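You operate a simulated robot arm through the tools that you are given. There is no shell and no other tool. Be economical: measure what you need, move in short steps, check, and stop when the job is done.

You are at the controls of a simulated two-armed robot. One attempt, no reset.

Task
Push the dry box door shut. Then take the yellow pad and put it in the inside of the small white carton. Then put two of the number cards from the fourth tall wire rack shelf from the top on the third tall wire rack shelf from the top. Then put the name strip from the top of the grey table on the top of the cream work bench. Then take the pack labelled "damp" from the top of the grey table and leave it on top of the long cream sheets. Then stack the purple round weight from the top of the grey table on top of the red round weight. Then take the large card stack on the top of the vacuum plate and put it away on the front ledge of the printer. The order counts. Set down upright: pack.

The check looks at the end state, three seconds after you hand in, the way a careful person would. Anything else that was tipped, shoved, dropped, spilled or broken makes it a failure. Flat cloth is picked up by pressing the open fingertips on it (5 to 10 N) and closing them slowly along it; thin cloth reads only 2 to 8 mm in the jaws.

Robot
Two 6-joint arms with two-finger parallel grippers on one trunk, on a base that drives. Base frame: it is fixed to the floor where the robot stands at the start and does not move with it; the origin is under the middle of the robot, x ahead of it, y to its left, z up. Units: mm, rad, N and s.
The left shoulder is at the start at [280, 185, 794], the right one opposite. With the tool pointing down near the work surface each hand reaches from about 560 to 940 mm from the robot's upright axis, wherever it stands, measured 20 degrees to its own side. Places, roughly: blue dry pack, pink dry pack [-5750, 1500, 1000]; dry box door [1100, 100, 1700]; front ledge of the printer [-3200, 4100, 1100]; inside of the small white carton (22x16 cm) [-1880, 260, 1060]; large card stack [-5750, -1000, 1000]; long cream sheets (30x22x5 cm) [-5300, 1600, 900]; name strip [-5500, 1250, 1000]; number card [1250, 500, 750]; round weight [-6250, 1250, 1000]; third tall wire rack shelf [1300, 700, 1100]; top of the cream work bench [-9500, 4100, 800]; yellow pad (6x9x4 cm) [1600, 100, 900]. Payload 1.57 kg a hand.
The tool frame of a hand sits at the grasp point between the pads (the TCP): z along the fingers, y along the line on which they close. The tips reach 30 mm beyond it. Largest opening 80 mm; finger width 17, thickness 12; the body of the gripper, 40 by 82 mm, starts 80 mm behind the TCP.
Orientation is told as [roll, pitch, yaw] about the base's x, y, z axes, in that order, counted from this pose: with the fingers straight down and closing along the base's y, the tool's x points along the base's -x, its y along +y and its z along -z.

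Tools
- The arms move only by the tool drive_tool. It takes "left_moves", "right_moves" or both (then of equal length, played together; a hand with none holds still); each is a list of rows, each a list of 7 numbers: the turn, a rotation vector about the base's x, y, z in rad, then the shift along the base's x, y, z in m, then the closure in counts, from 0 (fully open) to 255 (shut). In form: [[ax, ay, az, tx, ty, tz, grip], ...]. A call has 1 to 20 rows; each row shifts and turns the commanded pose from where the row before left it. Rows are played at 5 a second. More than 50 mm and 0.15 rad between two rows, or a gripper value outside its range, and nothing of the call is played. Where a pose cannot be reached the arm comes as near as it can. A force on the tool above 40 N (or 10 N above the force at the start of the call, whichever is more), or a blocked arm, ends the call early, and 0.2 s more pass. Each finger travels about 153 mm/s and halts on what it meets, pressing with about 39 N; the grip force reading is that of the motor and also rises with nothing between the fingers. The clock runs only during rows and for 0.2 s after the last one: add rows that do not move to give the fingers time. It gives the time, the measured TCP pose, the force on the tool (base axes), the opening and the grip force at its end, in the units of the frame above (readings bear some noise), with the torque about the TCP (base axes, N m) and any sound that the robot's microphone picked up.
- Cameras (640 x 400 px; columns grow to the right, rows downward): "scene" is now at [248.6, 1.2, 1316.7]; the picture's right is [0.03, -1.00, 0.00], its down [0.09, 0.00, -1.00] and it looks along [1.00, 0.03, 0.09] (base axes); focal length 251 px, centre (320, 200). "left" rides on the left gripper at [72, 7, -122] in its tool frame; the picture's right is [-0.09, 1.00, 0.00], its down [-0.84, -0.08, -0.54] and it looks along [-0.54, -0.05, 0.84] (tool axes); focal length 238 px, centre (320, 200). "right" rides on the right gripper at [72, -7, -122] in its tool frame; the picture's right is [0.09, 1.00, 0.00], its down [-0.84, 0.08, -0.54] and it looks along [-0.54, 0.05, 0.84] (tool axes); focal length 238 px, centre (320, 200). There is no depth. A picture from a camera that has moved, and an enlarged one, comes with that camera's place and axes in the base frame and with its lens.
- capture(camera): a new picture of that camera. It takes no simulated time.
- raise_lower(by): slides the trunk up (or, below 0, down) by that many mm; the arms and the scene camera ride with it, the base frame stays. It gives what a move gives, with no picture.
- roll_base(legs): drives the robot by 1 to 6 legs, each [ahead, turn to the left] in mm and rad, along the robot's own axes; the way and the turn of a leg run together, so that a leg with both is an arc; at most 1500 mm and 3.142 rad a leg. The arms and the cameras ride along, it lands a little off, and it stops where it bumps. It gives what a move gives.
- turn_head(pan, tilt): turns the head with the scene camera to pan (to the left, within 1.501 rad either way) and tilt (down, from -0.506 to 1.204), counted from straight ahead of the robot. It gives what a move gives.
- inspect(camera, box): a new picture of the part [left, top, right, bottom] of that camera's present view, enlarged. It takes no simulated time.
- sign_off(): hands the job in; it is judged then, once.

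Go step by step. Nothing tells you exact positions but the pictures and the camera data: compare them with the known pose of the tool, close in by small moves and look again before you grip or let go. The budget is 217 turns and 220 pictures, counting those below and the enlarged ones. Unless the task says otherwise, let go and move clear before handing in, and close with one line.

The tools are called after "Request:" as a command line: name --argument value ..., lists and objects as JSON in quotes. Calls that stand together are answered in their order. drive_tool: Moves the arms, as the interface text tells. Its arguments: {"type":"object","properties":{"left_moves":{"type":"array"},"right_moves":{"type":"array"}},"required":[]} The other tools are called the same way: raise_lower (by) slides the trunk up or down; roll_base (legs) drives the base; turn_head (pan, tilt) turns the head that bears the scene camera; capture (camera) takes a picture; inspect (camera, box) takes an enlarged picture of a part of a camera's view; sign_off () hands the job in.

At the start:

```text
clock: 0.0
left_tcp_pos: [570.9, 209.8, 1150.6]
left_tcp_rot: [0.001, 0.0, 0.001]
left_ft_force: [-0.3, 0.1, -0.1]
left_wrist_torque: [-0.01, 0.01, 0.03]
left_opening: 80.1
left_gripper_force: 0.0
right_tcp_pos: [559.2, -238.5, 1149.9]
right_tcp_rot: [-0.001, 0.0, 0.0]
right_ft_force: [-0.6, 0.0, -0.3]
right_wrist_torque: [0.0, -0.01, 0.01]
right_opening: 80.2
right_gripper_force: 0.1
trunk travel left (down, up): [-490.0, 500.0]
robot x, y, heading: [-0.9, -0.1, 0.002]
head pan, tilt: [0.033, -0.089]
```

scene: 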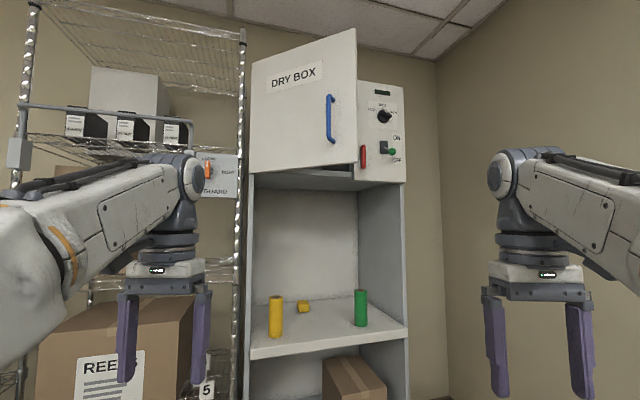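
right: 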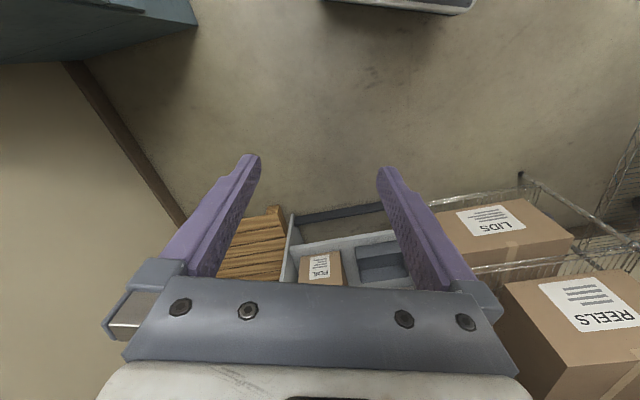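
left: 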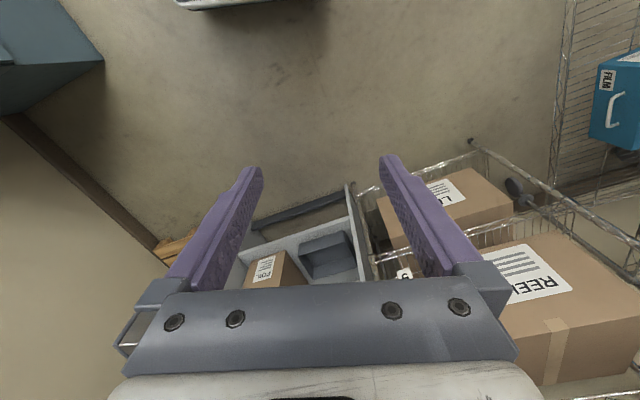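

The dry box door stands ajar ahead, with a small yellow pad on the shelf below it; the wire rack is on the left. I'll look closer before moving.

Request:
inspect --camera "scene" --box '[230, 20, 430, 190]'

Request:
inspect --camera "scene" --box '[230, 230, 430, 400]'

Request:
turn_head --pan 0.5 --tilt 0.5

Request:
capture --camera "scene"

```text
2.35 times, centred on (330, 105) of scene
camera zoom: at [248.6, 1.2, 1316.7], right [0.03, -1.0, 0.0], down [0.09, 0.0, -1.0], along [1.0, 0.03, 0.09], focal length 592 px, centre (296, 424)
```

zoom: 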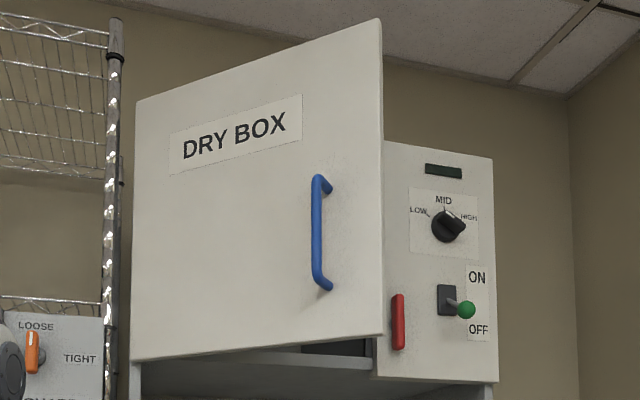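

```text
2.35 times, centred on (330, 315) of scene
camera zoom: at [248.6, 1.2, 1316.7], right [0.03, -1.0, 0.0], down [0.09, 0.0, -1.0], along [1.0, 0.03, 0.09], focal length 592 px, centre (296, -71)
```

zoom: 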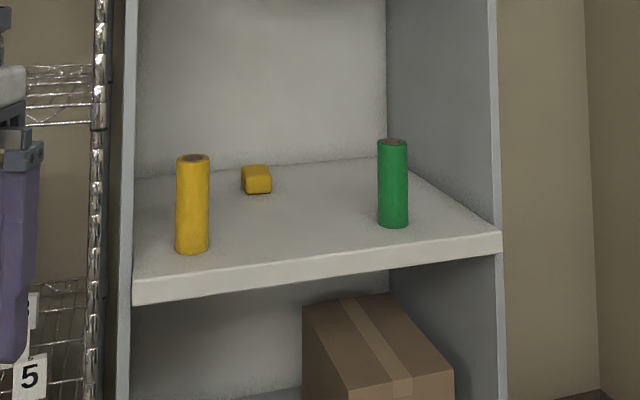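

```text
clock: 1.0
left_tcp_pos: [572.8, 210.1, 1150.8]
left_tcp_rot: [0.0, -0.001, -0.001]
left_ft_force: [1.0, 0.3, -0.8]
left_wrist_torque: [0.02, 0.01, -0.02]
left_opening: 80.2
left_gripper_force: 0.1
right_tcp_pos: [560.4, -239.7, 1149.2]
right_tcp_rot: [0.0, 0.001, 0.0]
right_ft_force: [-0.2, -0.5, -0.4]
right_wrist_torque: [0.0, -0.01, 0.01]
right_opening: 79.8
right_gripper_force: 0.0
trunk travel left (down, up): [-490.0, 500.0]
robot x, y, heading: [-1.9, -1.1, 0.006]
head pan, tilt: [0.499, 0.499]
```

```text
214 pictures are left
camera scene: at [241.1, 41.9, 1262.7], right [0.48, -0.88, 0.0], down [-0.42, -0.23, -0.88], along [0.77, 0.42, -0.48], focal length 251 px, centre (320, 200)
```

scene: 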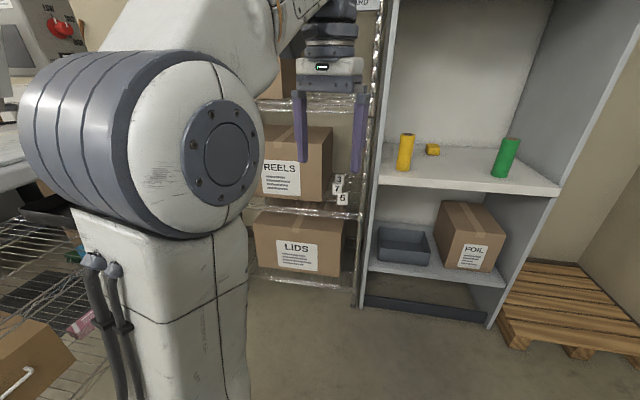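

The door is hinged on the left, standing about 57° open with its free edge near (910,-77), z about 1510-1875. I'll raise the trunk and point the right hand forward with closed fingers to push it.

Request:
raise_lower --by 440

Request:
drive_tool --right_moves '[[0, -0.143, 0, 0.01, 0.02, 0, 255], [0, -0.143, 0, 0.01, 0.02, 0, 255], [0, -0.143, 0, 0.01, 0.02, 0, 255], [0, -0.143, 0, 0.01, 0.02, 0, 255], [0, -0.143, 0, 0.01, 0.02, 0, 255], [0, -0.143, 0, 0.01, 0.02, 0, 255], [0, -0.143, 0, 0.01, 0.02, 0, 255], [0, -0.143, 0, 0.01, 0.02, 0, 255], [0, -0.143, 0, 0.01, 0.02, 0, 255], [0, -0.143, 0, 0.01, 0.02, 0, 255], [0, -0.143, 0, 0.01, 0.02, 0, 255], [0, 0, 0, 0, 0, 0, 255]]'

Request:
turn_head --pan 0 --tilt 0.15

Request:
capture --camera "scene"

```text
refused: 440 is not a number from -400 to 400
```

```text
clock: 3.6
left_tcp_pos: [571.5, 210.6, 1151.0]
left_tcp_rot: [0.002, 0.0, -0.001]
left_ft_force: [-0.4, -0.3, 0.2]
left_wrist_torque: [-0.02, 0.0, 0.01]
left_opening: 79.9
left_gripper_force: 0.0
right_tcp_pos: [706.8, -7.5, 1162.8]
right_tcp_rot: [-3.065, -1.567, 3.066]
right_ft_force: [0.9, 0.6, -0.9]
right_wrist_torque: [0.0, 0.02, -0.01]
right_opening: 0.3
right_gripper_force: 20.8
right hand out of reach, approached as far as the arm can: row 5, 6, 7
trunk travel left (down, up): [-490.0, 500.0]
robot x, y, heading: [0.6, -0.5, 0.003]
head pan, tilt: [0.499, 0.499]
```

```text
clock: 4.5
left_tcp_pos: [571.5, 210.8, 1149.4]
left_tcp_rot: [0.0, -0.001, -0.002]
left_ft_force: [-0.5, -0.1, -0.4]
left_wrist_torque: [0.01, 0.0, 0.02]
left_opening: 79.8
left_gripper_force: 0.0
right_tcp_pos: [705.8, -8.7, 1163.6]
right_tcp_rot: [3.048, -1.569, -3.048]
right_ft_force: [-0.1, 1.5, -0.4]
right_wrist_torque: [0.02, 0.0, -0.01]
right_opening: 0.0
right_gripper_force: 21.1
trunk travel left (down, up): [-490.0, 500.0]
robot x, y, heading: [0.3, 1.8, 0.0]
head pan, tilt: [0.0, 0.15]
```

```text
213 pictures are left
camera scene: at [253.9, -1.5, 1295.0], right [0.0, -1.0, 0.0], down [-0.15, 0.0, -0.99], along [0.99, 0.0, -0.15], focal length 251 px, centre (320, 200)
```

scene: 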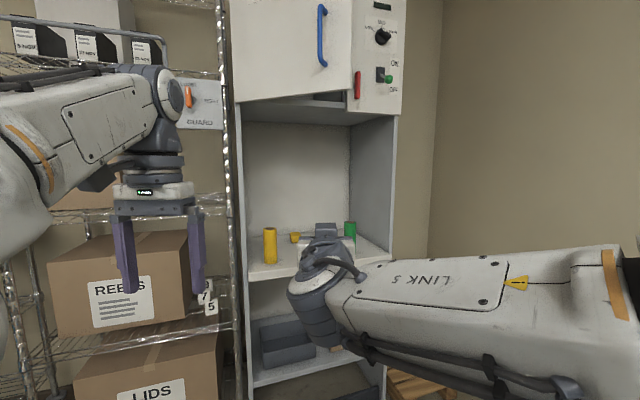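

The right hand now points forward at (706,-8). Raise the trunk and look.

Request:
raise_lower --by 400

Request:
capture --camera "scene"

Request:
capture --camera "right"

```text
clock: 8.3
left_tcp_pos: [572.0, 210.2, 1549.7]
left_tcp_rot: [0.001, 0.0, -0.001]
left_ft_force: [-0.4, 0.3, -0.5]
left_wrist_torque: [0.0, -0.02, 0.01]
left_opening: 79.8
left_gripper_force: 0.1
right_tcp_pos: [706.2, -7.5, 1563.8]
right_tcp_rot: [3.129, -1.57, -3.127]
right_ft_force: [1.2, -0.6, 0.3]
right_wrist_torque: [0.0, 0.0, 0.02]
right_opening: 0.0
right_gripper_force: 21.0
trunk travel left (down, up): [-890.0, 100.0]
robot x, y, heading: [1.7, 0.5, 0.002]
head pan, tilt: [0.0, 0.15]
```

```text
212 pictures are left
camera scene: at [254.0, -1.6, 1695.0], right [0.0, -1.0, 0.0], down [-0.15, 0.0, -0.99], along [0.99, 0.0, -0.15], focal length 251 px, centre (320, 200)
```

scene: 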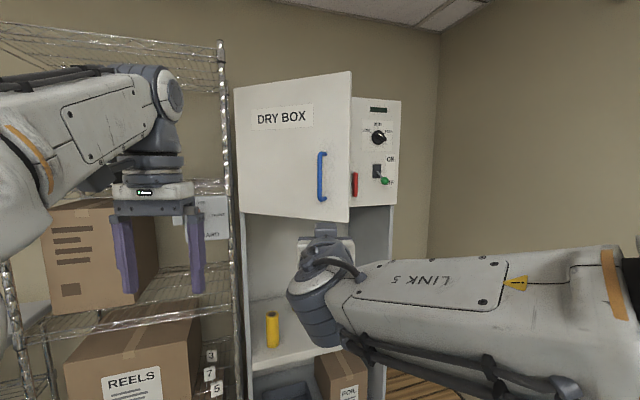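

```text
211 pictures are left
camera right: at [586.9, -13.5, 1492.2], right [0.0, 1.0, -0.09], down [-0.54, 0.08, 0.84], along [0.84, 0.05, 0.54], focal length 238 px, centre (320, 200)
```

right: 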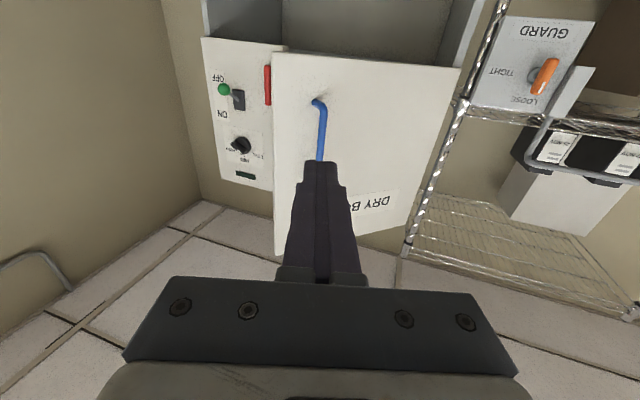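

The handle sits near y≈-20, z 1565-1735; I'll push left of it, at y≈+75. First shift the hand and then drive 320 mm ahead.

Request:
drive_tool --right_moves '[[0, 0, 0, 0, 0.03, 0.005, 255], [0, 0, 0, 0, 0.03, 0.005, 255], [0, 0, 0, 0, 0.025, 0.005, 255], [0, 0, 0, 0, 0, 0, 255]]'

Request:
roll_base --legs '[[300, 0]]'

Request:
capture --camera "scene"

Request:
capture --camera "right"

```text
clock: 9.3
left_tcp_pos: [571.2, 211.3, 1549.5]
left_tcp_rot: [0.002, 0.001, -0.001]
left_ft_force: [0.3, -0.2, 0.3]
left_wrist_torque: [-0.01, 0.01, 0.03]
left_opening: 79.9
left_gripper_force: 0.0
right_tcp_pos: [707.0, 77.2, 1578.7]
right_tcp_rot: [3.102, -1.57, -3.105]
right_ft_force: [0.7, 0.4, 0.1]
right_wrist_torque: [0.02, 0.0, 0.04]
right_opening: 0.0
right_gripper_force: 21.3
trunk travel left (down, up): [-890.0, 100.0]
robot x, y, heading: [-0.3, 2.5, -0.003]
head pan, tilt: [0.0, 0.15]
```

```text
clock: 11.4
left_tcp_pos: [873.8, 212.3, 1549.8]
left_tcp_rot: [0.001, 0.0, 0.003]
left_ft_force: [-0.5, -0.4, -0.9]
left_wrist_torque: [0.0, 0.0, 0.03]
left_opening: 79.9
left_gripper_force: 0.1
right_tcp_pos: [1010.1, 80.4, 1579.0]
right_tcp_rot: [3.129, -1.57, -3.125]
right_ft_force: [-0.3, -0.6, -0.4]
right_wrist_torque: [-0.02, 0.0, 0.02]
right_opening: 0.0
right_gripper_force: 21.6
trunk travel left (down, up): [-890.0, 100.0]
robot x, y, heading: [303.0, 5.4, 0.008]
head pan, tilt: [0.0, 0.15]
```

```text
210 pictures are left
camera scene: at [556.6, -0.1, 1695.0], right [0.0, -1.0, 0.0], down [-0.15, 0.0, -0.99], along [0.99, 0.0, -0.15], focal length 251 px, centre (320, 200)
```

scene: 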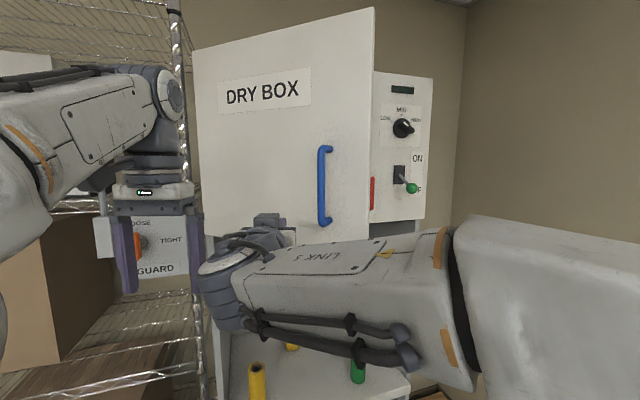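

```text
209 pictures are left
camera right: at [889.3, 74.1, 1507.3], right [0.0, 1.0, -0.09], down [-0.54, 0.08, 0.84], along [0.84, 0.05, 0.54], focal length 238 px, centre (320, 200)
```

right: 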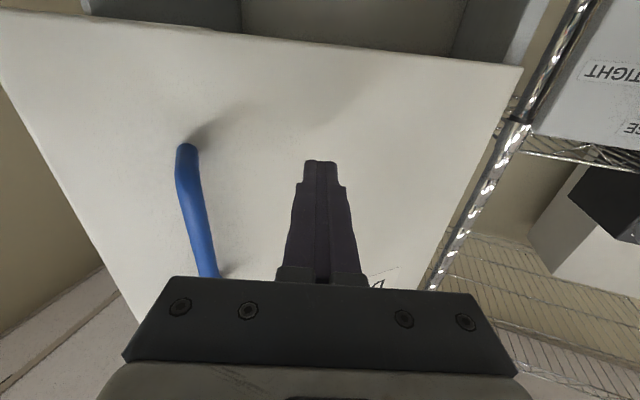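

The fingers point at the door left of the handle, about 50 mm off. Push forward with the arm in small steps.

Request:
drive_tool --right_moves '[[0, 0, 0, 0.02, 0, 0, 255], [0, 0, 0, 0.02, 0, 0, 255], [0, 0, 0, 0.02, 0, 0, 255], [0, 0, 0, 0.015, 0, 0, 255], [0, 0, 0, 0.015, 0, 0, 255], [0, 0, 0, 0.015, 0, 0, 255], [0, 0, 0, 0.015, 0, 0, 255], [0, 0, 0, 0.015, 0, 0, 255], [0, 0, 0, 0.015, 0, 0, 255], [0, 0, 0, 0.015, 0, 0, 255], [0, 0, 0, 0.015, 0, 0, 255], [0, 0, 0, 0.015, 0, 0, 255], [0, 0, 0, 0.015, 0, 0, 255], [0, 0, 0, 0.015, 0, 0, 255]]'

Request:
capture --camera "scene"

```text
clock: 14.4
left_tcp_pos: [871.2, 212.3, 1551.4]
left_tcp_rot: [0.001, 0.0, 0.003]
left_ft_force: [0.6, -0.1, 0.1]
left_wrist_torque: [0.02, 0.01, 0.0]
left_opening: 80.3
left_gripper_force: 0.1
right_tcp_pos: [1232.9, 79.8, 1578.1]
right_tcp_rot: [2.703, -1.572, -2.7]
right_ft_force: [-20.0, -4.3, -4.7]
right_wrist_torque: [-0.03, 0.17, 0.09]
right_opening: 0.0
right_gripper_force: 21.3
trunk travel left (down, up): [-890.0, 100.0]
robot x, y, heading: [299.4, 1.6, 0.012]
head pan, tilt: [0.0, 0.15]
```

```text
208 pictures are left
camera scene: at [554.9, -0.5, 1695.2], right [0.0, -1.0, 0.0], down [-0.15, 0.0, -0.99], along [0.99, 0.0, -0.15], focal length 251 px, centre (320, 200)
```

scene: 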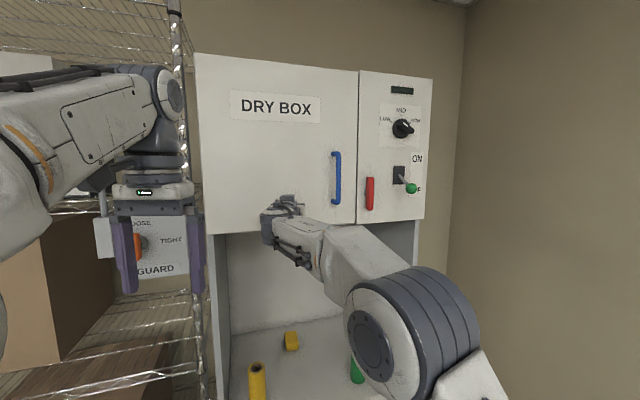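

The door looks flush with 20 N resistance; check closely.

Request:
drive_tool --right_moves '[[0, 0, 0, 0.005, 0, 0, 255], [0, 0, 0, 0.005, 0, 0, 255], [0, 0, 0, 0, 0, 0, 255]]'

Request:
inspect --camera "scene" --box '[300, 50, 440, 240]'

```text
clock: 14.8
left_tcp_pos: [871.1, 210.6, 1550.9]
left_tcp_rot: [0.001, 0.0, 0.004]
left_ft_force: [-0.7, 0.1, 0.5]
left_wrist_torque: [0.02, 0.01, 0.03]
left_opening: 80.0
left_gripper_force: 0.0
right_tcp_pos: [1234.1, 79.6, 1578.4]
right_tcp_rot: [0.924, -1.569, -0.921]
right_ft_force: [-28.9, -7.2, -6.0]
right_wrist_torque: [-0.03, 0.14, 0.11]
right_opening: 0.0
right_gripper_force: 21.2
trunk travel left (down, up): [-890.0, 100.0]
robot x, y, heading: [307.8, -1.6, 0.002]
head pan, tilt: [0.0, 0.15]
stopped in row 1 (right hand): the force on the tool passed its limit at 49 N (the readings are from after the stop); the commanded pose is now the measured one
```

```text
2.11 times, centred on (370, 145) of scene
camera zoom: at [553.6, -1.2, 1695.4], right [0.0, -1.0, 0.0], down [-0.15, 0.0, -0.99], along [0.99, 0.0, -0.15], focal length 529 px, centre (215, 316)
```

zoom: 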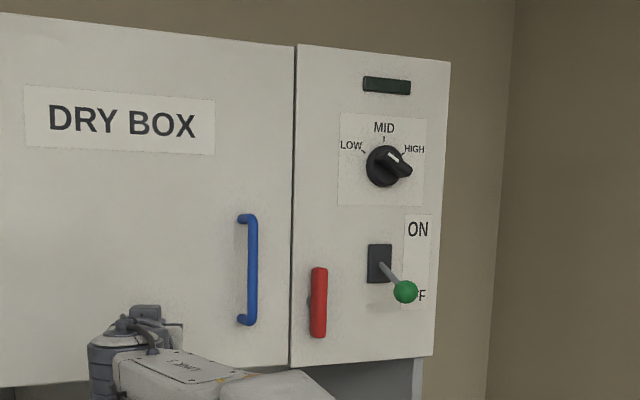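

The door is flush. Retract the right hand to its carry pose pointing down.

Request:
drive_tool --right_moves '[[0, 0, 0, -0.04, 0, 0, 255], [0, 0, 0, -0.04, 0, 0, 255], [0, 0, 0, -0.04, 0, 0, 255], [0, 0, 0, -0.04, 0, 0, 255], [0, 0, 0, -0.04, 0, 0, 255], [0, 0.143, 0, -0.015, -0.029, 0, 255], [0, 0.143, 0, -0.015, -0.029, 0, 255], [0, 0.143, 0, -0.015, -0.029, 0, 255], [0, 0.143, 0, -0.015, -0.029, 0, 255], [0, 0.143, 0, -0.015, -0.029, 0, 255], [0, 0.143, 0, -0.015, -0.029, 0, 255], [0, 0.143, 0, -0.015, -0.029, 0, 255], [0, 0.143, 0, -0.015, -0.029, 0, 255], [0, 0.143, 0, -0.015, -0.029, 0, 255], [0, 0.143, 0, -0.015, -0.029, 0, 255], [0, 0.141, 0, -0.015, -0.029, 0, 255], [0, 0, 0, 0, 0, 0, 0]]'

Request:
raise_lower --by -300

Request:
roll_base --legs '[[-150, 0]]'

Request:
capture --camera "scene"

```text
clock: 18.4
left_tcp_pos: [872.9, 212.3, 1550.1]
left_tcp_rot: [-0.001, 0.0, 0.005]
left_ft_force: [-0.4, -0.2, 1.0]
left_wrist_torque: [0.01, -0.01, 0.03]
left_opening: 79.9
left_gripper_force: 0.1
right_tcp_pos: [866.9, -238.3, 1552.7]
right_tcp_rot: [0.005, 0.0, 0.001]
right_ft_force: [-1.1, 0.0, 0.2]
right_wrist_torque: [0.04, -0.01, 0.0]
right_opening: 79.9
right_gripper_force: 0.2
right hand out of reach, approached as far as the arm can: row 16
trunk travel left (down, up): [-890.0, 100.0]
robot x, y, heading: [299.7, -2.0, 0.001]
head pan, tilt: [0.0, 0.15]
```

```text
clock: 21.4
left_tcp_pos: [873.1, 212.0, 1249.9]
left_tcp_rot: [0.0, 0.0, 0.004]
left_ft_force: [-0.6, 0.6, -0.3]
left_wrist_torque: [-0.02, 0.04, -0.02]
left_opening: 80.3
left_gripper_force: 0.0
right_tcp_pos: [867.7, -238.6, 1254.3]
right_tcp_rot: [0.004, 0.002, 0.0]
right_ft_force: [-0.8, -0.2, 0.3]
right_wrist_torque: [-0.01, -0.01, -0.01]
right_opening: 79.8
right_gripper_force: 0.1
trunk travel left (down, up): [-590.0, 400.0]
robot x, y, heading: [302.7, 0.4, 0.005]
head pan, tilt: [0.0, 0.15]
```

```text
clock: 22.7
left_tcp_pos: [723.9, 211.8, 1248.7]
left_tcp_rot: [0.0, 0.001, 0.005]
left_ft_force: [-0.7, 1.4, 0.6]
left_wrist_torque: [-0.01, 0.01, 0.01]
left_opening: 79.8
left_gripper_force: 0.0
right_tcp_pos: [718.8, -237.8, 1253.3]
right_tcp_rot: [0.004, 0.0, 0.001]
right_ft_force: [0.3, 0.5, -0.3]
right_wrist_torque: [-0.03, 0.0, -0.01]
right_opening: 79.9
right_gripper_force: 0.1
trunk travel left (down, up): [-590.0, 400.0]
robot x, y, heading: [154.5, 1.3, 0.005]
head pan, tilt: [0.0, 0.15]
```

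```text
206 pictures are left
camera scene: at [406.3, -0.4, 1395.0], right [0.01, -1.0, 0.0], down [-0.15, 0.0, -0.99], along [0.99, 0.01, -0.15], focal length 251 px, centre (320, 200)
```

scene: 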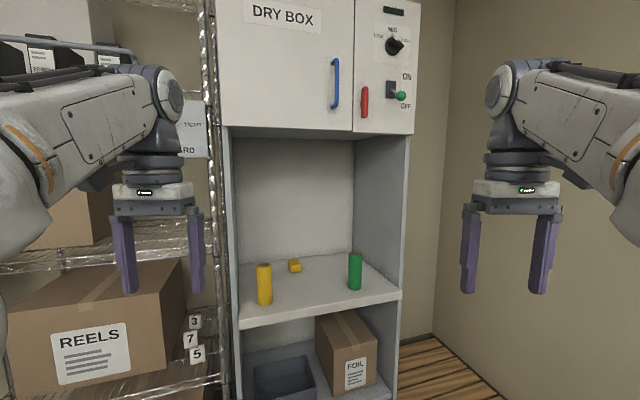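

The door stays shut. The cabinet faces about 0.285 rad off; the pad is near (1607,130,878). I'll drive in front of the opening, square to it.

Request:
roll_base --legs '[[0, -0.363], [574, 0], [0, 0.643]]'

Request:
turn_head --pan 0.05 --tilt 0.5

Request:
capture --camera "scene"

Request:
capture --camera "left"

```text
clock: 28.9
left_tcp_pos: [1184.2, 152.8, 1249.4]
left_tcp_rot: [-0.001, 0.001, 0.272]
left_ft_force: [-1.0, -0.1, 0.6]
left_wrist_torque: [0.02, 0.0, 0.0]
left_opening: 80.0
left_gripper_force: 0.0
right_tcp_pos: [1298.4, -285.1, 1253.1]
right_tcp_rot: [0.003, 0.0, 0.268]
right_ft_force: [-0.2, 0.4, 0.7]
right_wrist_torque: [-0.02, 0.01, 0.02]
right_opening: 79.8
right_gripper_force: 0.1
trunk travel left (down, up): [-590.0, 400.0]
robot x, y, heading: [689.7, -199.1, 0.276]
head pan, tilt: [0.0, 0.15]
```

```text
clock: 29.7
left_tcp_pos: [1184.7, 153.1, 1248.4]
left_tcp_rot: [0.0, 0.0, 0.272]
left_ft_force: [-0.8, 0.6, -0.5]
left_wrist_torque: [-0.01, 0.0, -0.01]
left_opening: 80.1
left_gripper_force: 0.2
right_tcp_pos: [1299.4, -284.0, 1252.3]
right_tcp_rot: [0.004, 0.001, 0.271]
right_ft_force: [-0.7, -0.2, 0.3]
right_wrist_torque: [-0.02, -0.02, 0.01]
right_opening: 80.0
right_gripper_force: 0.1
trunk travel left (down, up): [-590.0, 400.0]
robot x, y, heading: [686.4, -202.4, 0.271]
head pan, tilt: [0.051, 0.499]
```

```text
205 pictures are left
camera scene: at [931.7, -133.2, 1362.7], right [0.32, -0.95, 0.0], down [-0.45, -0.15, -0.88], along [0.83, 0.28, -0.48], focal length 251 px, centre (320, 200)
```

scene: 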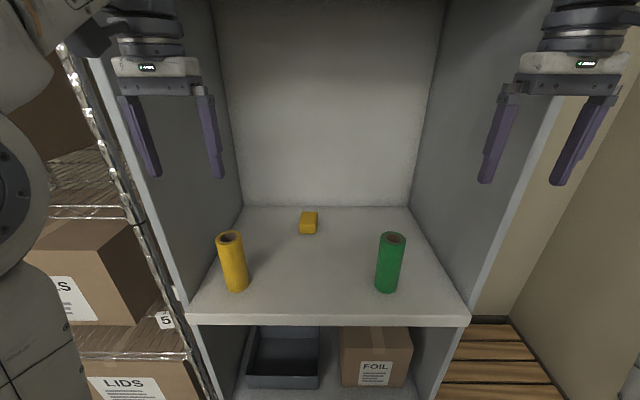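

```text
204 pictures are left
camera left: at [1114.0, 139.2, 1371.8], right [-0.18, 0.98, 0.0], down [0.83, 0.15, 0.54], along [0.53, 0.1, -0.84], focal length 238 px, centre (320, 200)
```

left: 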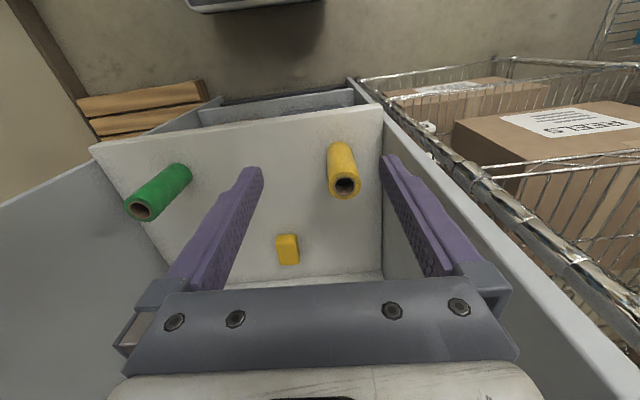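

Pad at about (1596,137), long side roughly along the depth, between the two tubes. I need to get closer; check what space the base has in front.

Request:
turn_head --pan 0 --tilt 1.2

Request:
capture --camera "scene"

```text
clock: 30.8
left_tcp_pos: [1184.8, 152.6, 1250.0]
left_tcp_rot: [0.0, -0.001, 0.272]
left_ft_force: [-0.5, -0.3, 0.1]
left_wrist_torque: [-0.03, -0.02, 0.02]
left_opening: 79.9
left_gripper_force: 0.0
right_tcp_pos: [1299.0, -284.6, 1252.9]
right_tcp_rot: [0.003, -0.003, 0.269]
right_ft_force: [-1.0, 0.5, 0.0]
right_wrist_torque: [0.0, -0.01, -0.03]
right_opening: 80.0
right_gripper_force: 0.0
trunk travel left (down, up): [-590.0, 400.0]
robot x, y, heading: [689.8, -205.7, 0.27]
head pan, tilt: [0.0, 1.201]
```

```text
203 pictures are left
camera scene: at [899.3, -147.0, 1309.0], right [0.27, -0.96, 0.0], down [-0.9, -0.25, -0.36], along [0.35, 0.1, -0.93], focal length 251 px, centre (320, 200)
```

scene: 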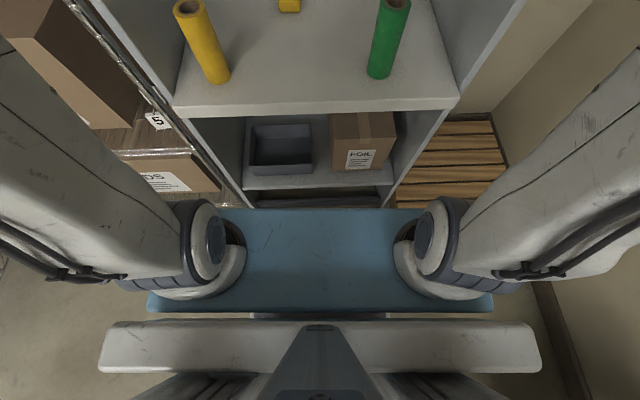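

The base hood's front edge is near the cabinet plane; I'll measure it by parallax with the trunk raised.

Request:
raise_lower --by 200

Request:
capture --camera "scene"

```text
clock: 33.0
left_tcp_pos: [1188.2, 152.5, 1448.9]
left_tcp_rot: [0.001, 0.006, 0.272]
left_ft_force: [0.6, 0.8, -0.8]
left_wrist_torque: [-0.09, 0.07, 0.0]
left_opening: 79.8
left_gripper_force: 0.1
right_tcp_pos: [1289.5, -286.2, 1419.1]
right_tcp_rot: [0.029, 0.132, 0.265]
right_ft_force: [0.8, 0.8, 0.2]
right_wrist_torque: [-0.04, 0.05, 0.0]
right_opening: 79.9
right_gripper_force: 0.1
trunk travel left (down, up): [-787.0, 203.0]
robot x, y, heading: [686.3, -207.8, 0.268]
head pan, tilt: [0.0, 1.201]
heard: click
stopped: the arm was blocked; the commanded pose is now the measured one
```

```text
202 pictures are left
camera scene: at [901.8, -147.6, 1509.7], right [0.27, -0.96, 0.0], down [-0.9, -0.25, -0.36], along [0.35, 0.1, -0.93], focal length 251 px, centre (320, 200)
```

scene: 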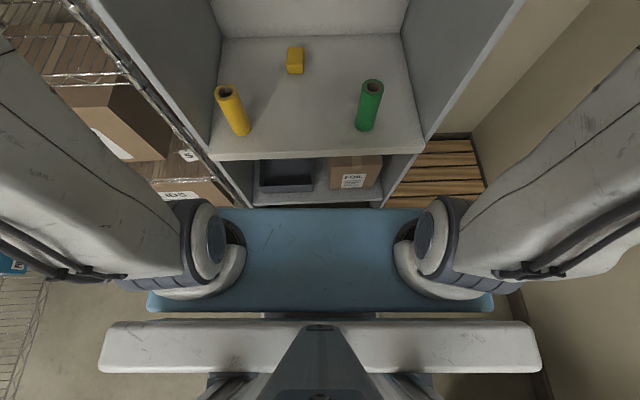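

The right wrist touched the dry-box underside while rising. I'll go back down and check the panel.

Request:
raise_lower --by -150

Request:
turn_head --pan 0 --tilt -0.4

Request:
capture --camera "scene"

```text
clock: 34.7
left_tcp_pos: [1183.9, 150.8, 1297.3]
left_tcp_rot: [0.0, 0.002, 0.272]
left_ft_force: [-0.1, 1.0, 0.0]
left_wrist_torque: [0.0, -0.03, 0.01]
left_opening: 79.9
left_gripper_force: 0.0
right_tcp_pos: [1285.3, -286.1, 1269.6]
right_tcp_rot: [0.027, 0.124, 0.268]
right_ft_force: [0.1, 0.0, -0.2]
right_wrist_torque: [0.01, 0.0, 0.03]
right_opening: 79.9
right_gripper_force: 0.0
trunk travel left (down, up): [-637.0, 353.0]
robot x, y, heading: [689.9, -203.7, 0.268]
head pan, tilt: [0.0, 1.201]
```

```text
clock: 36.4
left_tcp_pos: [1183.8, 151.6, 1297.0]
left_tcp_rot: [-0.001, 0.0, 0.269]
left_ft_force: [-0.3, -0.4, 0.0]
left_wrist_torque: [-0.01, 0.0, 0.02]
left_opening: 80.1
left_gripper_force: 0.0
right_tcp_pos: [1285.3, -286.2, 1268.1]
right_tcp_rot: [0.028, 0.122, 0.267]
right_ft_force: [0.0, 0.7, 1.5]
right_wrist_torque: [0.01, 0.01, -0.02]
right_opening: 80.2
right_gripper_force: 0.1
trunk travel left (down, up): [-637.0, 353.0]
robot x, y, heading: [690.2, -204.2, 0.268]
head pan, tilt: [0.0, -0.4]
```

```text
201 pictures are left
camera scene: at [914.6, -143.0, 1488.8], right [0.27, -0.96, 0.0], down [0.37, 0.1, -0.92], along [0.89, 0.25, 0.39], focal length 251 px, centre (320, 200)
```

scene: 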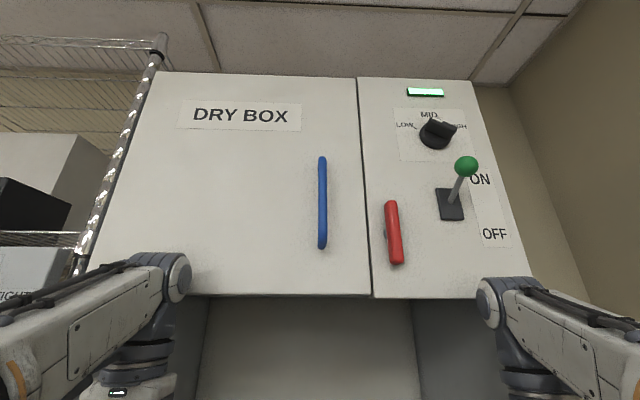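

The bump flipped the toggle to ON (light is lit); it must go back to OFF. Inspect the panel.

Request:
inspect --camera "scene" --box '[360, 70, 540, 280]'

```text
1.90 times, centred on (450, 175) of scene
camera zoom: at [914.6, -143.0, 1488.8], right [0.27, -0.96, 0.0], down [0.37, 0.1, -0.92], along [0.89, 0.25, 0.39], focal length 479 px, centre (72, 248)
```

zoom: 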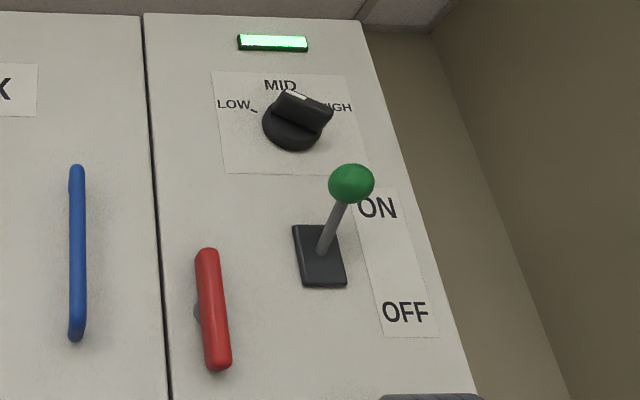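

The panel knob and red catch look unchanged. I'll back off 200 mm, point the right hand forward with closed fingers, and raise it above the toggle's ball (about (1294,-266,1685)).

Request:
roll_base --legs '[[-200, 0]]'

Request:
drive_tool --right_moves '[[0.0374, -0.136, 0, 0.012, 0.003, 0, 255], [0.0374, -0.136, 0, 0.012, 0.003, 0, 255], [0.0374, -0.136, 0, 0.012, 0.003, 0, 255], [0.0374, -0.136, 0, 0.012, 0.003, 0, 255], [0.0374, -0.136, 0, 0.012, 0.003, 0, 255], [0.0374, -0.136, 0, 0.012, 0.003, 0, 255], [0.0374, -0.136, 0, 0.012, 0.003, 0, 255], [0.0374, -0.136, 0, 0.012, 0.003, 0, 255], [0.0374, -0.136, 0, 0.012, 0.003, 0, 255], [0.0374, -0.136, 0, 0.012, 0.003, 0, 255], [0.0374, -0.136, 0, 0.012, 0.003, 0, 255], [0.0374, -0.136, 0, 0.012, 0.003, 0, 255], [0, 0, 0, 0, 0, 0, 255]]'

Request:
raise_lower --by 350

Request:
turn_head --pan -0.2 --tilt 0

Request:
capture --camera "scene"

```text
clock: 38.0
left_tcp_pos: [984.6, 98.3, 1296.3]
left_tcp_rot: [0.001, 0.0, 0.274]
left_ft_force: [0.4, 0.7, 0.0]
left_wrist_torque: [0.0, 0.02, -0.01]
left_opening: 79.8
left_gripper_force: 0.0
right_tcp_pos: [1088.6, -339.2, 1268.6]
right_tcp_rot: [0.025, 0.123, 0.269]
right_ft_force: [-0.6, 0.0, -0.1]
right_wrist_torque: [0.0, 0.03, 0.01]
right_opening: 80.1
right_gripper_force: 0.0
trunk travel left (down, up): [-637.0, 353.0]
robot x, y, heading: [492.5, -258.3, 0.27]
head pan, tilt: [0.0, -0.4]
```

```text
clock: 40.8
left_tcp_pos: [985.9, 98.7, 1297.2]
left_tcp_rot: [0.0, 0.0, 0.272]
left_ft_force: [-0.3, -0.4, -1.1]
left_wrist_torque: [0.0, -0.01, 0.04]
left_opening: 80.0
left_gripper_force: 0.1
right_tcp_pos: [1271.6, -305.0, 1274.2]
right_tcp_rot: [-1.096, -1.57, 1.39]
right_ft_force: [0.0, 0.5, 0.9]
right_wrist_torque: [0.01, 0.05, 0.0]
right_opening: 0.0
right_gripper_force: 21.5
right hand out of reach, approached as far as the arm can: row 6, 7, 8, 9
trunk travel left (down, up): [-637.0, 353.0]
robot x, y, heading: [489.5, -258.3, 0.276]
head pan, tilt: [0.0, -0.4]
```

```text
clock: 44.2
left_tcp_pos: [986.4, 98.2, 1647.3]
left_tcp_rot: [0.001, -0.001, 0.276]
left_ft_force: [0.8, 0.0, 0.4]
left_wrist_torque: [0.01, -0.04, 0.01]
left_opening: 80.0
left_gripper_force: 0.0
right_tcp_pos: [1271.5, -305.7, 1625.5]
right_tcp_rot: [-1.009, -1.57, 1.302]
right_ft_force: [-0.9, -0.5, -0.1]
right_wrist_torque: [0.01, -0.01, 0.0]
right_opening: 0.0
right_gripper_force: 21.2
trunk travel left (down, up): [-987.0, 3.0]
robot x, y, heading: [494.0, -259.8, 0.272]
head pan, tilt: [0.0, -0.4]
```

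```text
clock: 45.1
left_tcp_pos: [985.0, 98.6, 1646.5]
left_tcp_rot: [0.001, 0.001, 0.273]
left_ft_force: [-0.4, -0.1, 0.2]
left_wrist_torque: [-0.02, 0.04, -0.01]
left_opening: 80.0
left_gripper_force: 0.0
right_tcp_pos: [1270.8, -304.6, 1625.4]
right_tcp_rot: [-1.026, -1.57, 1.324]
right_ft_force: [-0.2, -0.1, 1.0]
right_wrist_torque: [-0.01, -0.02, 0.02]
right_opening: 0.2
right_gripper_force: 21.6
trunk travel left (down, up): [-987.0, 3.0]
robot x, y, heading: [492.1, -260.7, 0.273]
head pan, tilt: [-0.201, 0.0]
```

```text
199 pictures are left
camera scene: at [737.2, -210.5, 1805.8], right [0.07, -1.0, 0.0], down [0.0, 0.0, -1.0], along [1.0, 0.07, 0.0], focal length 251 px, centre (320, 200)
```

scene: 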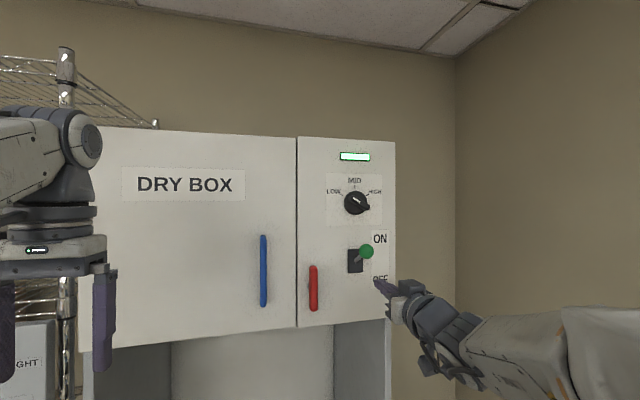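

The ball is at about (1302,-272,1695). Move back, up, then over the ball.

Request:
drive_tool --right_moves '[[0, 0, 0, -0.029, -0.008, 0, 255], [0, 0, 0, -0.029, -0.008, 0, 255], [0, 0, 0, 0, 0, 0.03, 255], [0, 0, 0, 0, 0, 0.03, 255], [0, 0, 0, 0, 0, 0.03, 255], [0, 0, 0, 0, 0, 0.025, 255], [0, 0, 0, 0.02, 0.012, 0, 255], [0, 0, 0, 0.02, 0.012, 0, 255], [0, 0, 0, 0.02, 0.012, 0, 255], [0, 0, 0, 0.02, 0.012, 0, 255], [0, 0, 0, 0, 0, 0, 255]]'

Request:
capture --camera "scene"

Request:
capture --camera "right"

```text
clock: 47.5
left_tcp_pos: [986.6, 98.1, 1646.7]
left_tcp_rot: [0.0, 0.0, 0.274]
left_ft_force: [0.1, 0.1, 0.8]
left_wrist_torque: [0.0, 0.01, 0.02]
left_opening: 79.8
left_gripper_force: 0.0
right_tcp_pos: [1333.1, -277.9, 1727.5]
right_tcp_rot: [-0.951, -1.568, 1.243]
right_ft_force: [0.1, -0.4, 0.0]
right_wrist_torque: [-0.03, 0.01, -0.01]
right_opening: 0.1
right_gripper_force: 20.9
right hand out of reach, approached as far as the arm can: row 2, 3, 4, 5
trunk travel left (down, up): [-987.0, 3.0]
robot x, y, heading: [490.5, -257.1, 0.275]
head pan, tilt: [-0.201, 0.0]
```

```text
198 pictures are left
camera scene: at [737.4, -210.5, 1805.8], right [0.07, -1.0, 0.0], down [0.0, 0.0, -1.0], along [1.0, 0.07, 0.0], focal length 251 px, centre (320, 200)
```

scene: 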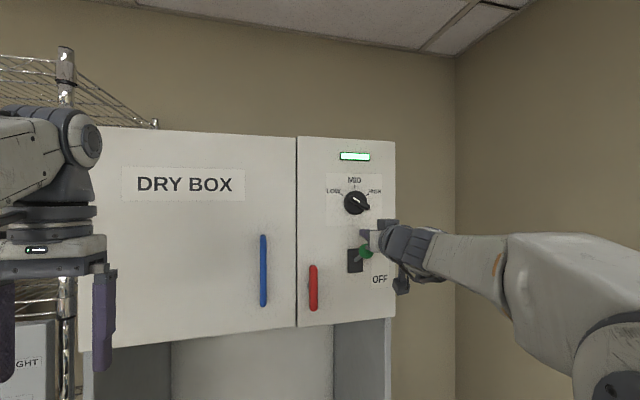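

```text
197 pictures are left
camera right: at [1220.3, -318.5, 1656.2], right [-0.29, 0.95, -0.09], down [-0.54, -0.08, 0.84], along [0.79, 0.29, 0.54], focal length 238 px, centre (320, 200)
```

right: 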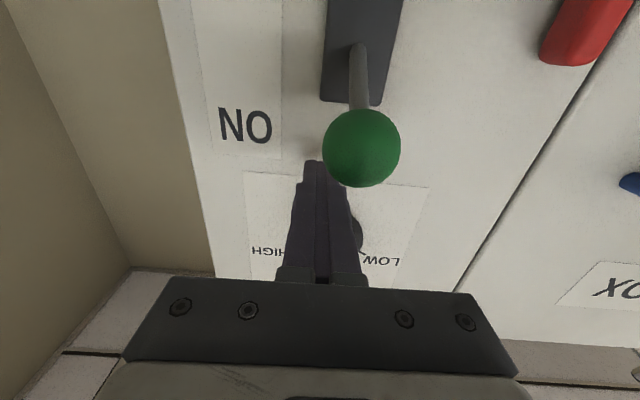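

Fingers sit just above the ball, slightly to its right and too deep. Centre them, back off 30 mm, then press down.

Request:
drive_tool --right_moves '[[0, 0, 0, -0.016, 0, 0.008, 255], [0, 0, 0, -0.016, 0.005, 0, 255], [0, 0, 0, 0, 0, -0.01, 255], [0, 0, 0, 0, 0, -0.01, 255], [0, 0, 0, 0, 0, -0.01, 255], [0, 0, 0, 0, 0, -0.01, 255], [0, 0, 0, 0, 0, -0.01, 255], [0, 0, 0, 0, 0, -0.01, 255]]'

Request:
capture --camera "scene"

Request:
capture --camera "right"

```text
clock: 49.3
left_tcp_pos: [984.8, 97.3, 1647.5]
left_tcp_rot: [0.0, -0.001, 0.274]
left_ft_force: [-0.3, 1.3, -0.8]
left_wrist_torque: [-0.01, -0.01, 0.01]
left_opening: 80.1
left_gripper_force: 0.0
right_tcp_pos: [1301.2, -274.6, 1676.4]
right_tcp_rot: [-0.937, -1.568, 1.23]
right_ft_force: [0.5, 0.6, 0.2]
right_wrist_torque: [0.0, -0.01, -0.02]
right_opening: 0.0
right_gripper_force: 21.6
trunk travel left (down, up): [-987.0, 3.0]
robot x, y, heading: [490.9, -257.4, 0.275]
head pan, tilt: [-0.201, 0.0]
heard: click
```

```text
196 pictures are left
camera scene: at [737.3, -210.5, 1805.8], right [0.07, -1.0, 0.0], down [0.0, 0.0, -1.0], along [1.0, 0.07, 0.0], focal length 251 px, centre (320, 200)
```

scene: 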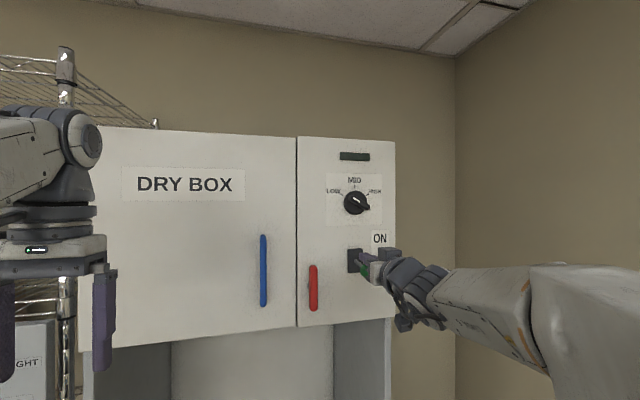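

```text
195 pictures are left
camera right: at [1188.4, -315.0, 1604.8], right [-0.29, 0.95, -0.09], down [-0.54, -0.08, 0.84], along [0.79, 0.29, 0.54], focal length 238 px, centre (320, 200)
```

right: 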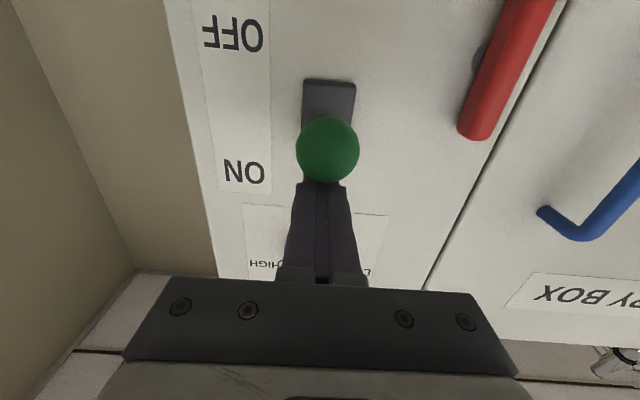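

The toggle clicked and the lamp is off again. Withdraw and return the hand to the carry pose.

Request:
drive_tool --right_moves '[[0, 0, 0, 0, 0, 0.02, 255], [0, 0, 0, -0.04, -0.011, 0.0, 255], [0, 0, 0, -0.04, -0.011, 0, 255], [0, 0, 0, -0.04, -0.011, 0, 255], [-0.0374, 0.136, 0, -0.008, -0.003, 0, 255], [-0.0374, 0.136, 0, -0.008, -0.003, 0, 255], [-0.0374, 0.136, 0, -0.008, -0.003, 0, 255], [-0.0374, 0.136, 0, -0.008, -0.003, 0, 255], [-0.0374, 0.136, 0, -0.008, -0.003, 0, 255], [-0.0374, 0.136, 0, -0.008, -0.003, 0, 255], [-0.0374, 0.136, 0, -0.008, -0.003, 0, 255], [-0.0374, 0.136, 0, -0.008, -0.003, 0, 255], [-0.0374, 0.136, 0, -0.008, -0.003, 0, 255], [-0.0374, 0.136, 0, -0.008, -0.003, 0, 255], [-0.0374, 0.136, 0, -0.008, -0.003, 0, 255], [0, 0, 0, 0, 0, 0, 255]]'

Request:
raise_lower --by -300

Request:
turn_head --pan 0 --tilt 0.1

Request:
capture --camera "scene"

```text
clock: 52.7
left_tcp_pos: [986.4, 97.6, 1646.6]
left_tcp_rot: [0.0, -0.002, 0.275]
left_ft_force: [0.1, -0.5, -0.1]
left_wrist_torque: [-0.01, 0.03, -0.05]
left_opening: 80.1
left_gripper_force: 0.1
right_tcp_pos: [1156.0, -338.8, 1643.0]
right_tcp_rot: [0.024, -0.022, 0.272]
right_ft_force: [0.7, 0.0, 0.5]
right_wrist_torque: [-0.01, 0.05, 0.01]
right_opening: 0.1
right_gripper_force: 21.4
right hand out of reach, approached as far as the arm can: row 3, 4, 5, 14, 15
trunk travel left (down, up): [-987.0, 3.0]
robot x, y, heading: [492.9, -259.9, 0.273]
head pan, tilt: [-0.201, 0.0]
```

```text
clock: 55.7
left_tcp_pos: [986.2, 98.9, 1346.2]
left_tcp_rot: [0.0, 0.001, 0.274]
left_ft_force: [-0.3, -0.1, -0.3]
left_wrist_torque: [-0.01, -0.05, -0.02]
left_opening: 80.1
left_gripper_force: 0.1
right_tcp_pos: [1155.7, -339.4, 1343.3]
right_tcp_rot: [0.027, -0.023, 0.272]
right_ft_force: [0.6, -0.3, 0.1]
right_wrist_torque: [-0.01, 0.02, 0.02]
right_opening: 0.0
right_gripper_force: 21.2
trunk travel left (down, up): [-687.0, 303.0]
robot x, y, heading: [494.7, -259.9, 0.276]
head pan, tilt: [-0.201, 0.0]
```

```text
clock: 56.4
left_tcp_pos: [985.7, 97.7, 1345.8]
left_tcp_rot: [0.0, 0.0, 0.274]
left_ft_force: [-0.3, -0.4, 0.3]
left_wrist_torque: [0.01, 0.02, 0.04]
left_opening: 80.0
left_gripper_force: 0.1
right_tcp_pos: [1156.2, -338.6, 1342.7]
right_tcp_rot: [0.026, -0.024, 0.271]
right_ft_force: [-0.2, -0.2, 0.1]
right_wrist_torque: [0.02, 0.02, -0.01]
right_opening: 0.1
right_gripper_force: 20.9
trunk travel left (down, up): [-687.0, 303.0]
robot x, y, heading: [492.0, -260.7, 0.275]
head pan, tilt: [0.0, 0.099]
```

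```text
194 pictures are left
camera scene: at [736.1, -192.2, 1496.7], right [0.27, -0.96, 0.0], down [-0.1, -0.03, -1.0], along [0.96, 0.27, -0.1], focal length 251 px, centre (320, 200)
```

scene: 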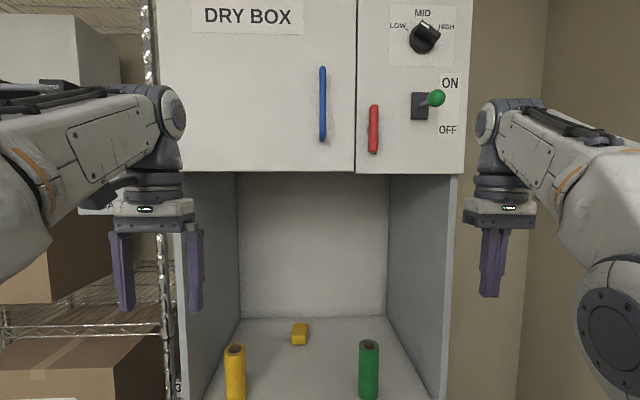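

The lamp is off but the lever looks only halfway down. Inspect.

Request:
inspect --camera "scene" --box '[350, 60, 480, 180]'

```text
3.33 times, centred on (415, 120) of scene
camera zoom: at [736.1, -192.2, 1496.7], right [0.27, -0.96, 0.0], down [-0.1, -0.03, -1.0], along [0.96, 0.27, -0.1], focal length 838 px, centre (3, 467)
```

zoom: 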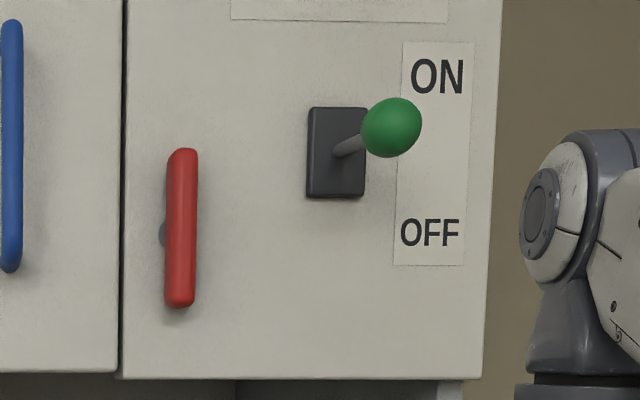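

The lever is only halfway; retrace the move and press it further down to its OFF position.

Request:
raise_lower --by 300

Request:
drive_tool --right_moves '[[0.0374, -0.136, 0, 0.008, 0.003, 0, 255], [0.0374, -0.136, 0, 0.008, 0.003, 0, 255], [0.0374, -0.136, 0, 0.008, 0.003, 0, 255], [0.0374, -0.136, 0, 0.008, 0.003, 0, 255], [0.0374, -0.136, 0, 0.008, 0.003, 0, 255], [0.0374, -0.136, 0, 0.008, 0.003, 0, 255], [0.0374, -0.136, 0, 0.008, 0.003, 0, 255], [0.0374, -0.136, 0, 0.008, 0.003, 0, 255], [0.0374, -0.136, 0, 0.008, 0.003, 0, 255], [0.0374, -0.136, 0, 0.008, 0.003, 0, 255], [0.0374, -0.136, 0, 0.008, 0.003, 0, 255], [0, 0, 0, 0, 0, 0, 255]]'

```text
clock: 59.4
left_tcp_pos: [986.1, 97.2, 1647.3]
left_tcp_rot: [0.0, -0.001, 0.274]
left_ft_force: [0.1, 0.4, 0.1]
left_wrist_torque: [0.01, 0.02, 0.02]
left_opening: 80.0
left_gripper_force: 0.1
right_tcp_pos: [1157.2, -339.5, 1642.9]
right_tcp_rot: [0.025, -0.024, 0.271]
right_ft_force: [-0.3, 0.2, -1.0]
right_wrist_torque: [-0.01, -0.03, -0.03]
right_opening: 0.1
right_gripper_force: 21.3
trunk travel left (down, up): [-987.0, 3.0]
robot x, y, heading: [489.5, -257.4, 0.276]
head pan, tilt: [0.0, 0.099]
```

```text
clock: 62.0
left_tcp_pos: [986.6, 97.6, 1647.4]
left_tcp_rot: [0.0, 0.0, 0.276]
left_ft_force: [0.3, 0.1, 0.3]
left_wrist_torque: [0.0, 0.02, 0.0]
left_opening: 80.1
left_gripper_force: 0.0
right_tcp_pos: [1262.0, -308.1, 1644.4]
right_tcp_rot: [-2.641, -1.567, 2.934]
right_ft_force: [0.2, 0.1, -0.3]
right_wrist_torque: [-0.01, 0.01, -0.02]
right_opening: 0.0
right_gripper_force: 21.2
right hand out of reach, approached as far as the arm can: row 7, 8, 9
trunk travel left (down, up): [-987.0, 3.0]
robot x, y, heading: [495.1, -258.5, 0.275]
head pan, tilt: [0.0, 0.099]
```

Request:
drive_tool --right_moves '[[0, 0, 0, 0.006, -0.02, 0, 255], [0, 0, 0, 0, 0, 0.03, 255], [0, 0, 0, 0, 0, 0.03, 255], [0, 0, 0, 0.011, 0.018, 0, 255], [0, 0, 0, 0.011, 0.018, 0, 255], [0, 0, 0, 0.011, 0.017, 0, 255], [0, 0, 0, 0, 0, -0.01, 255], [0, 0, 0, 0, 0, -0.01, 255], [0, 0, 0, 0, 0, -0.01, 255], [0, 0, 0, 0, 0, -0.01, 255], [0, 0, 0, 0, 0, -0.01, 255], [0, 0, 0, 0, 0, -0.01, 255], [0, 0, 0, 0, 0, 0, 255]]'

Request:
capture --camera "right"

Request:
capture --camera "scene"

```text
clock: 64.8
left_tcp_pos: [985.7, 98.6, 1646.3]
left_tcp_rot: [0.001, 0.0, 0.273]
left_ft_force: [-0.3, -0.6, 0.0]
left_wrist_torque: [-0.01, -0.02, -0.01]
left_opening: 80.1
left_gripper_force: 0.1
right_tcp_pos: [1299.1, -274.9, 1644.0]
right_tcp_rot: [-2.622, -1.568, 2.915]
right_ft_force: [0.0, -0.4, 0.3]
right_wrist_torque: [0.0, 0.01, 0.0]
right_opening: 0.0
right_gripper_force: 21.7
trunk travel left (down, up): [-987.0, 3.0]
robot x, y, heading: [487.0, -257.5, 0.276]
head pan, tilt: [0.0, 0.099]
```

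```text
192 pictures are left
camera right: at [1186.6, -316.0, 1572.0], right [-0.29, 0.95, -0.09], down [-0.54, -0.08, 0.83], along [0.79, 0.29, 0.54], focal length 238 px, centre (320, 200)
```

right: 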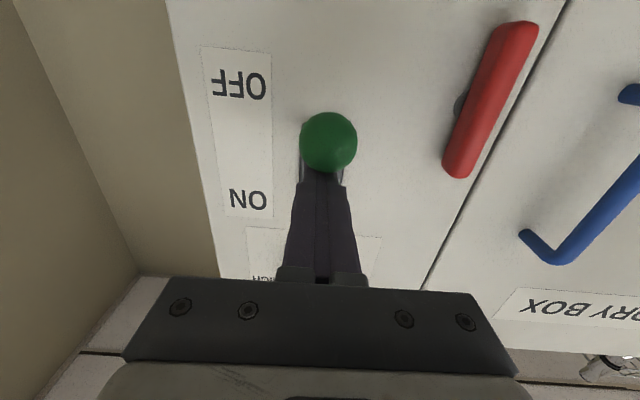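

```text
191 pictures are left
camera scene: at [736.1, -192.2, 1796.7], right [0.27, -0.96, 0.0], down [-0.1, -0.03, -0.99], along [0.96, 0.27, -0.1], focal length 251 px, centre (320, 200)
```

scene: 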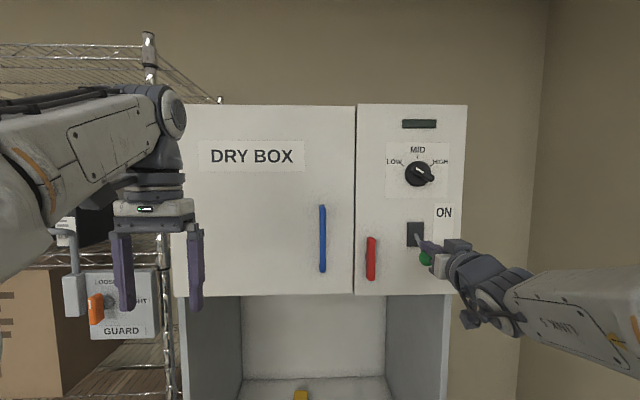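

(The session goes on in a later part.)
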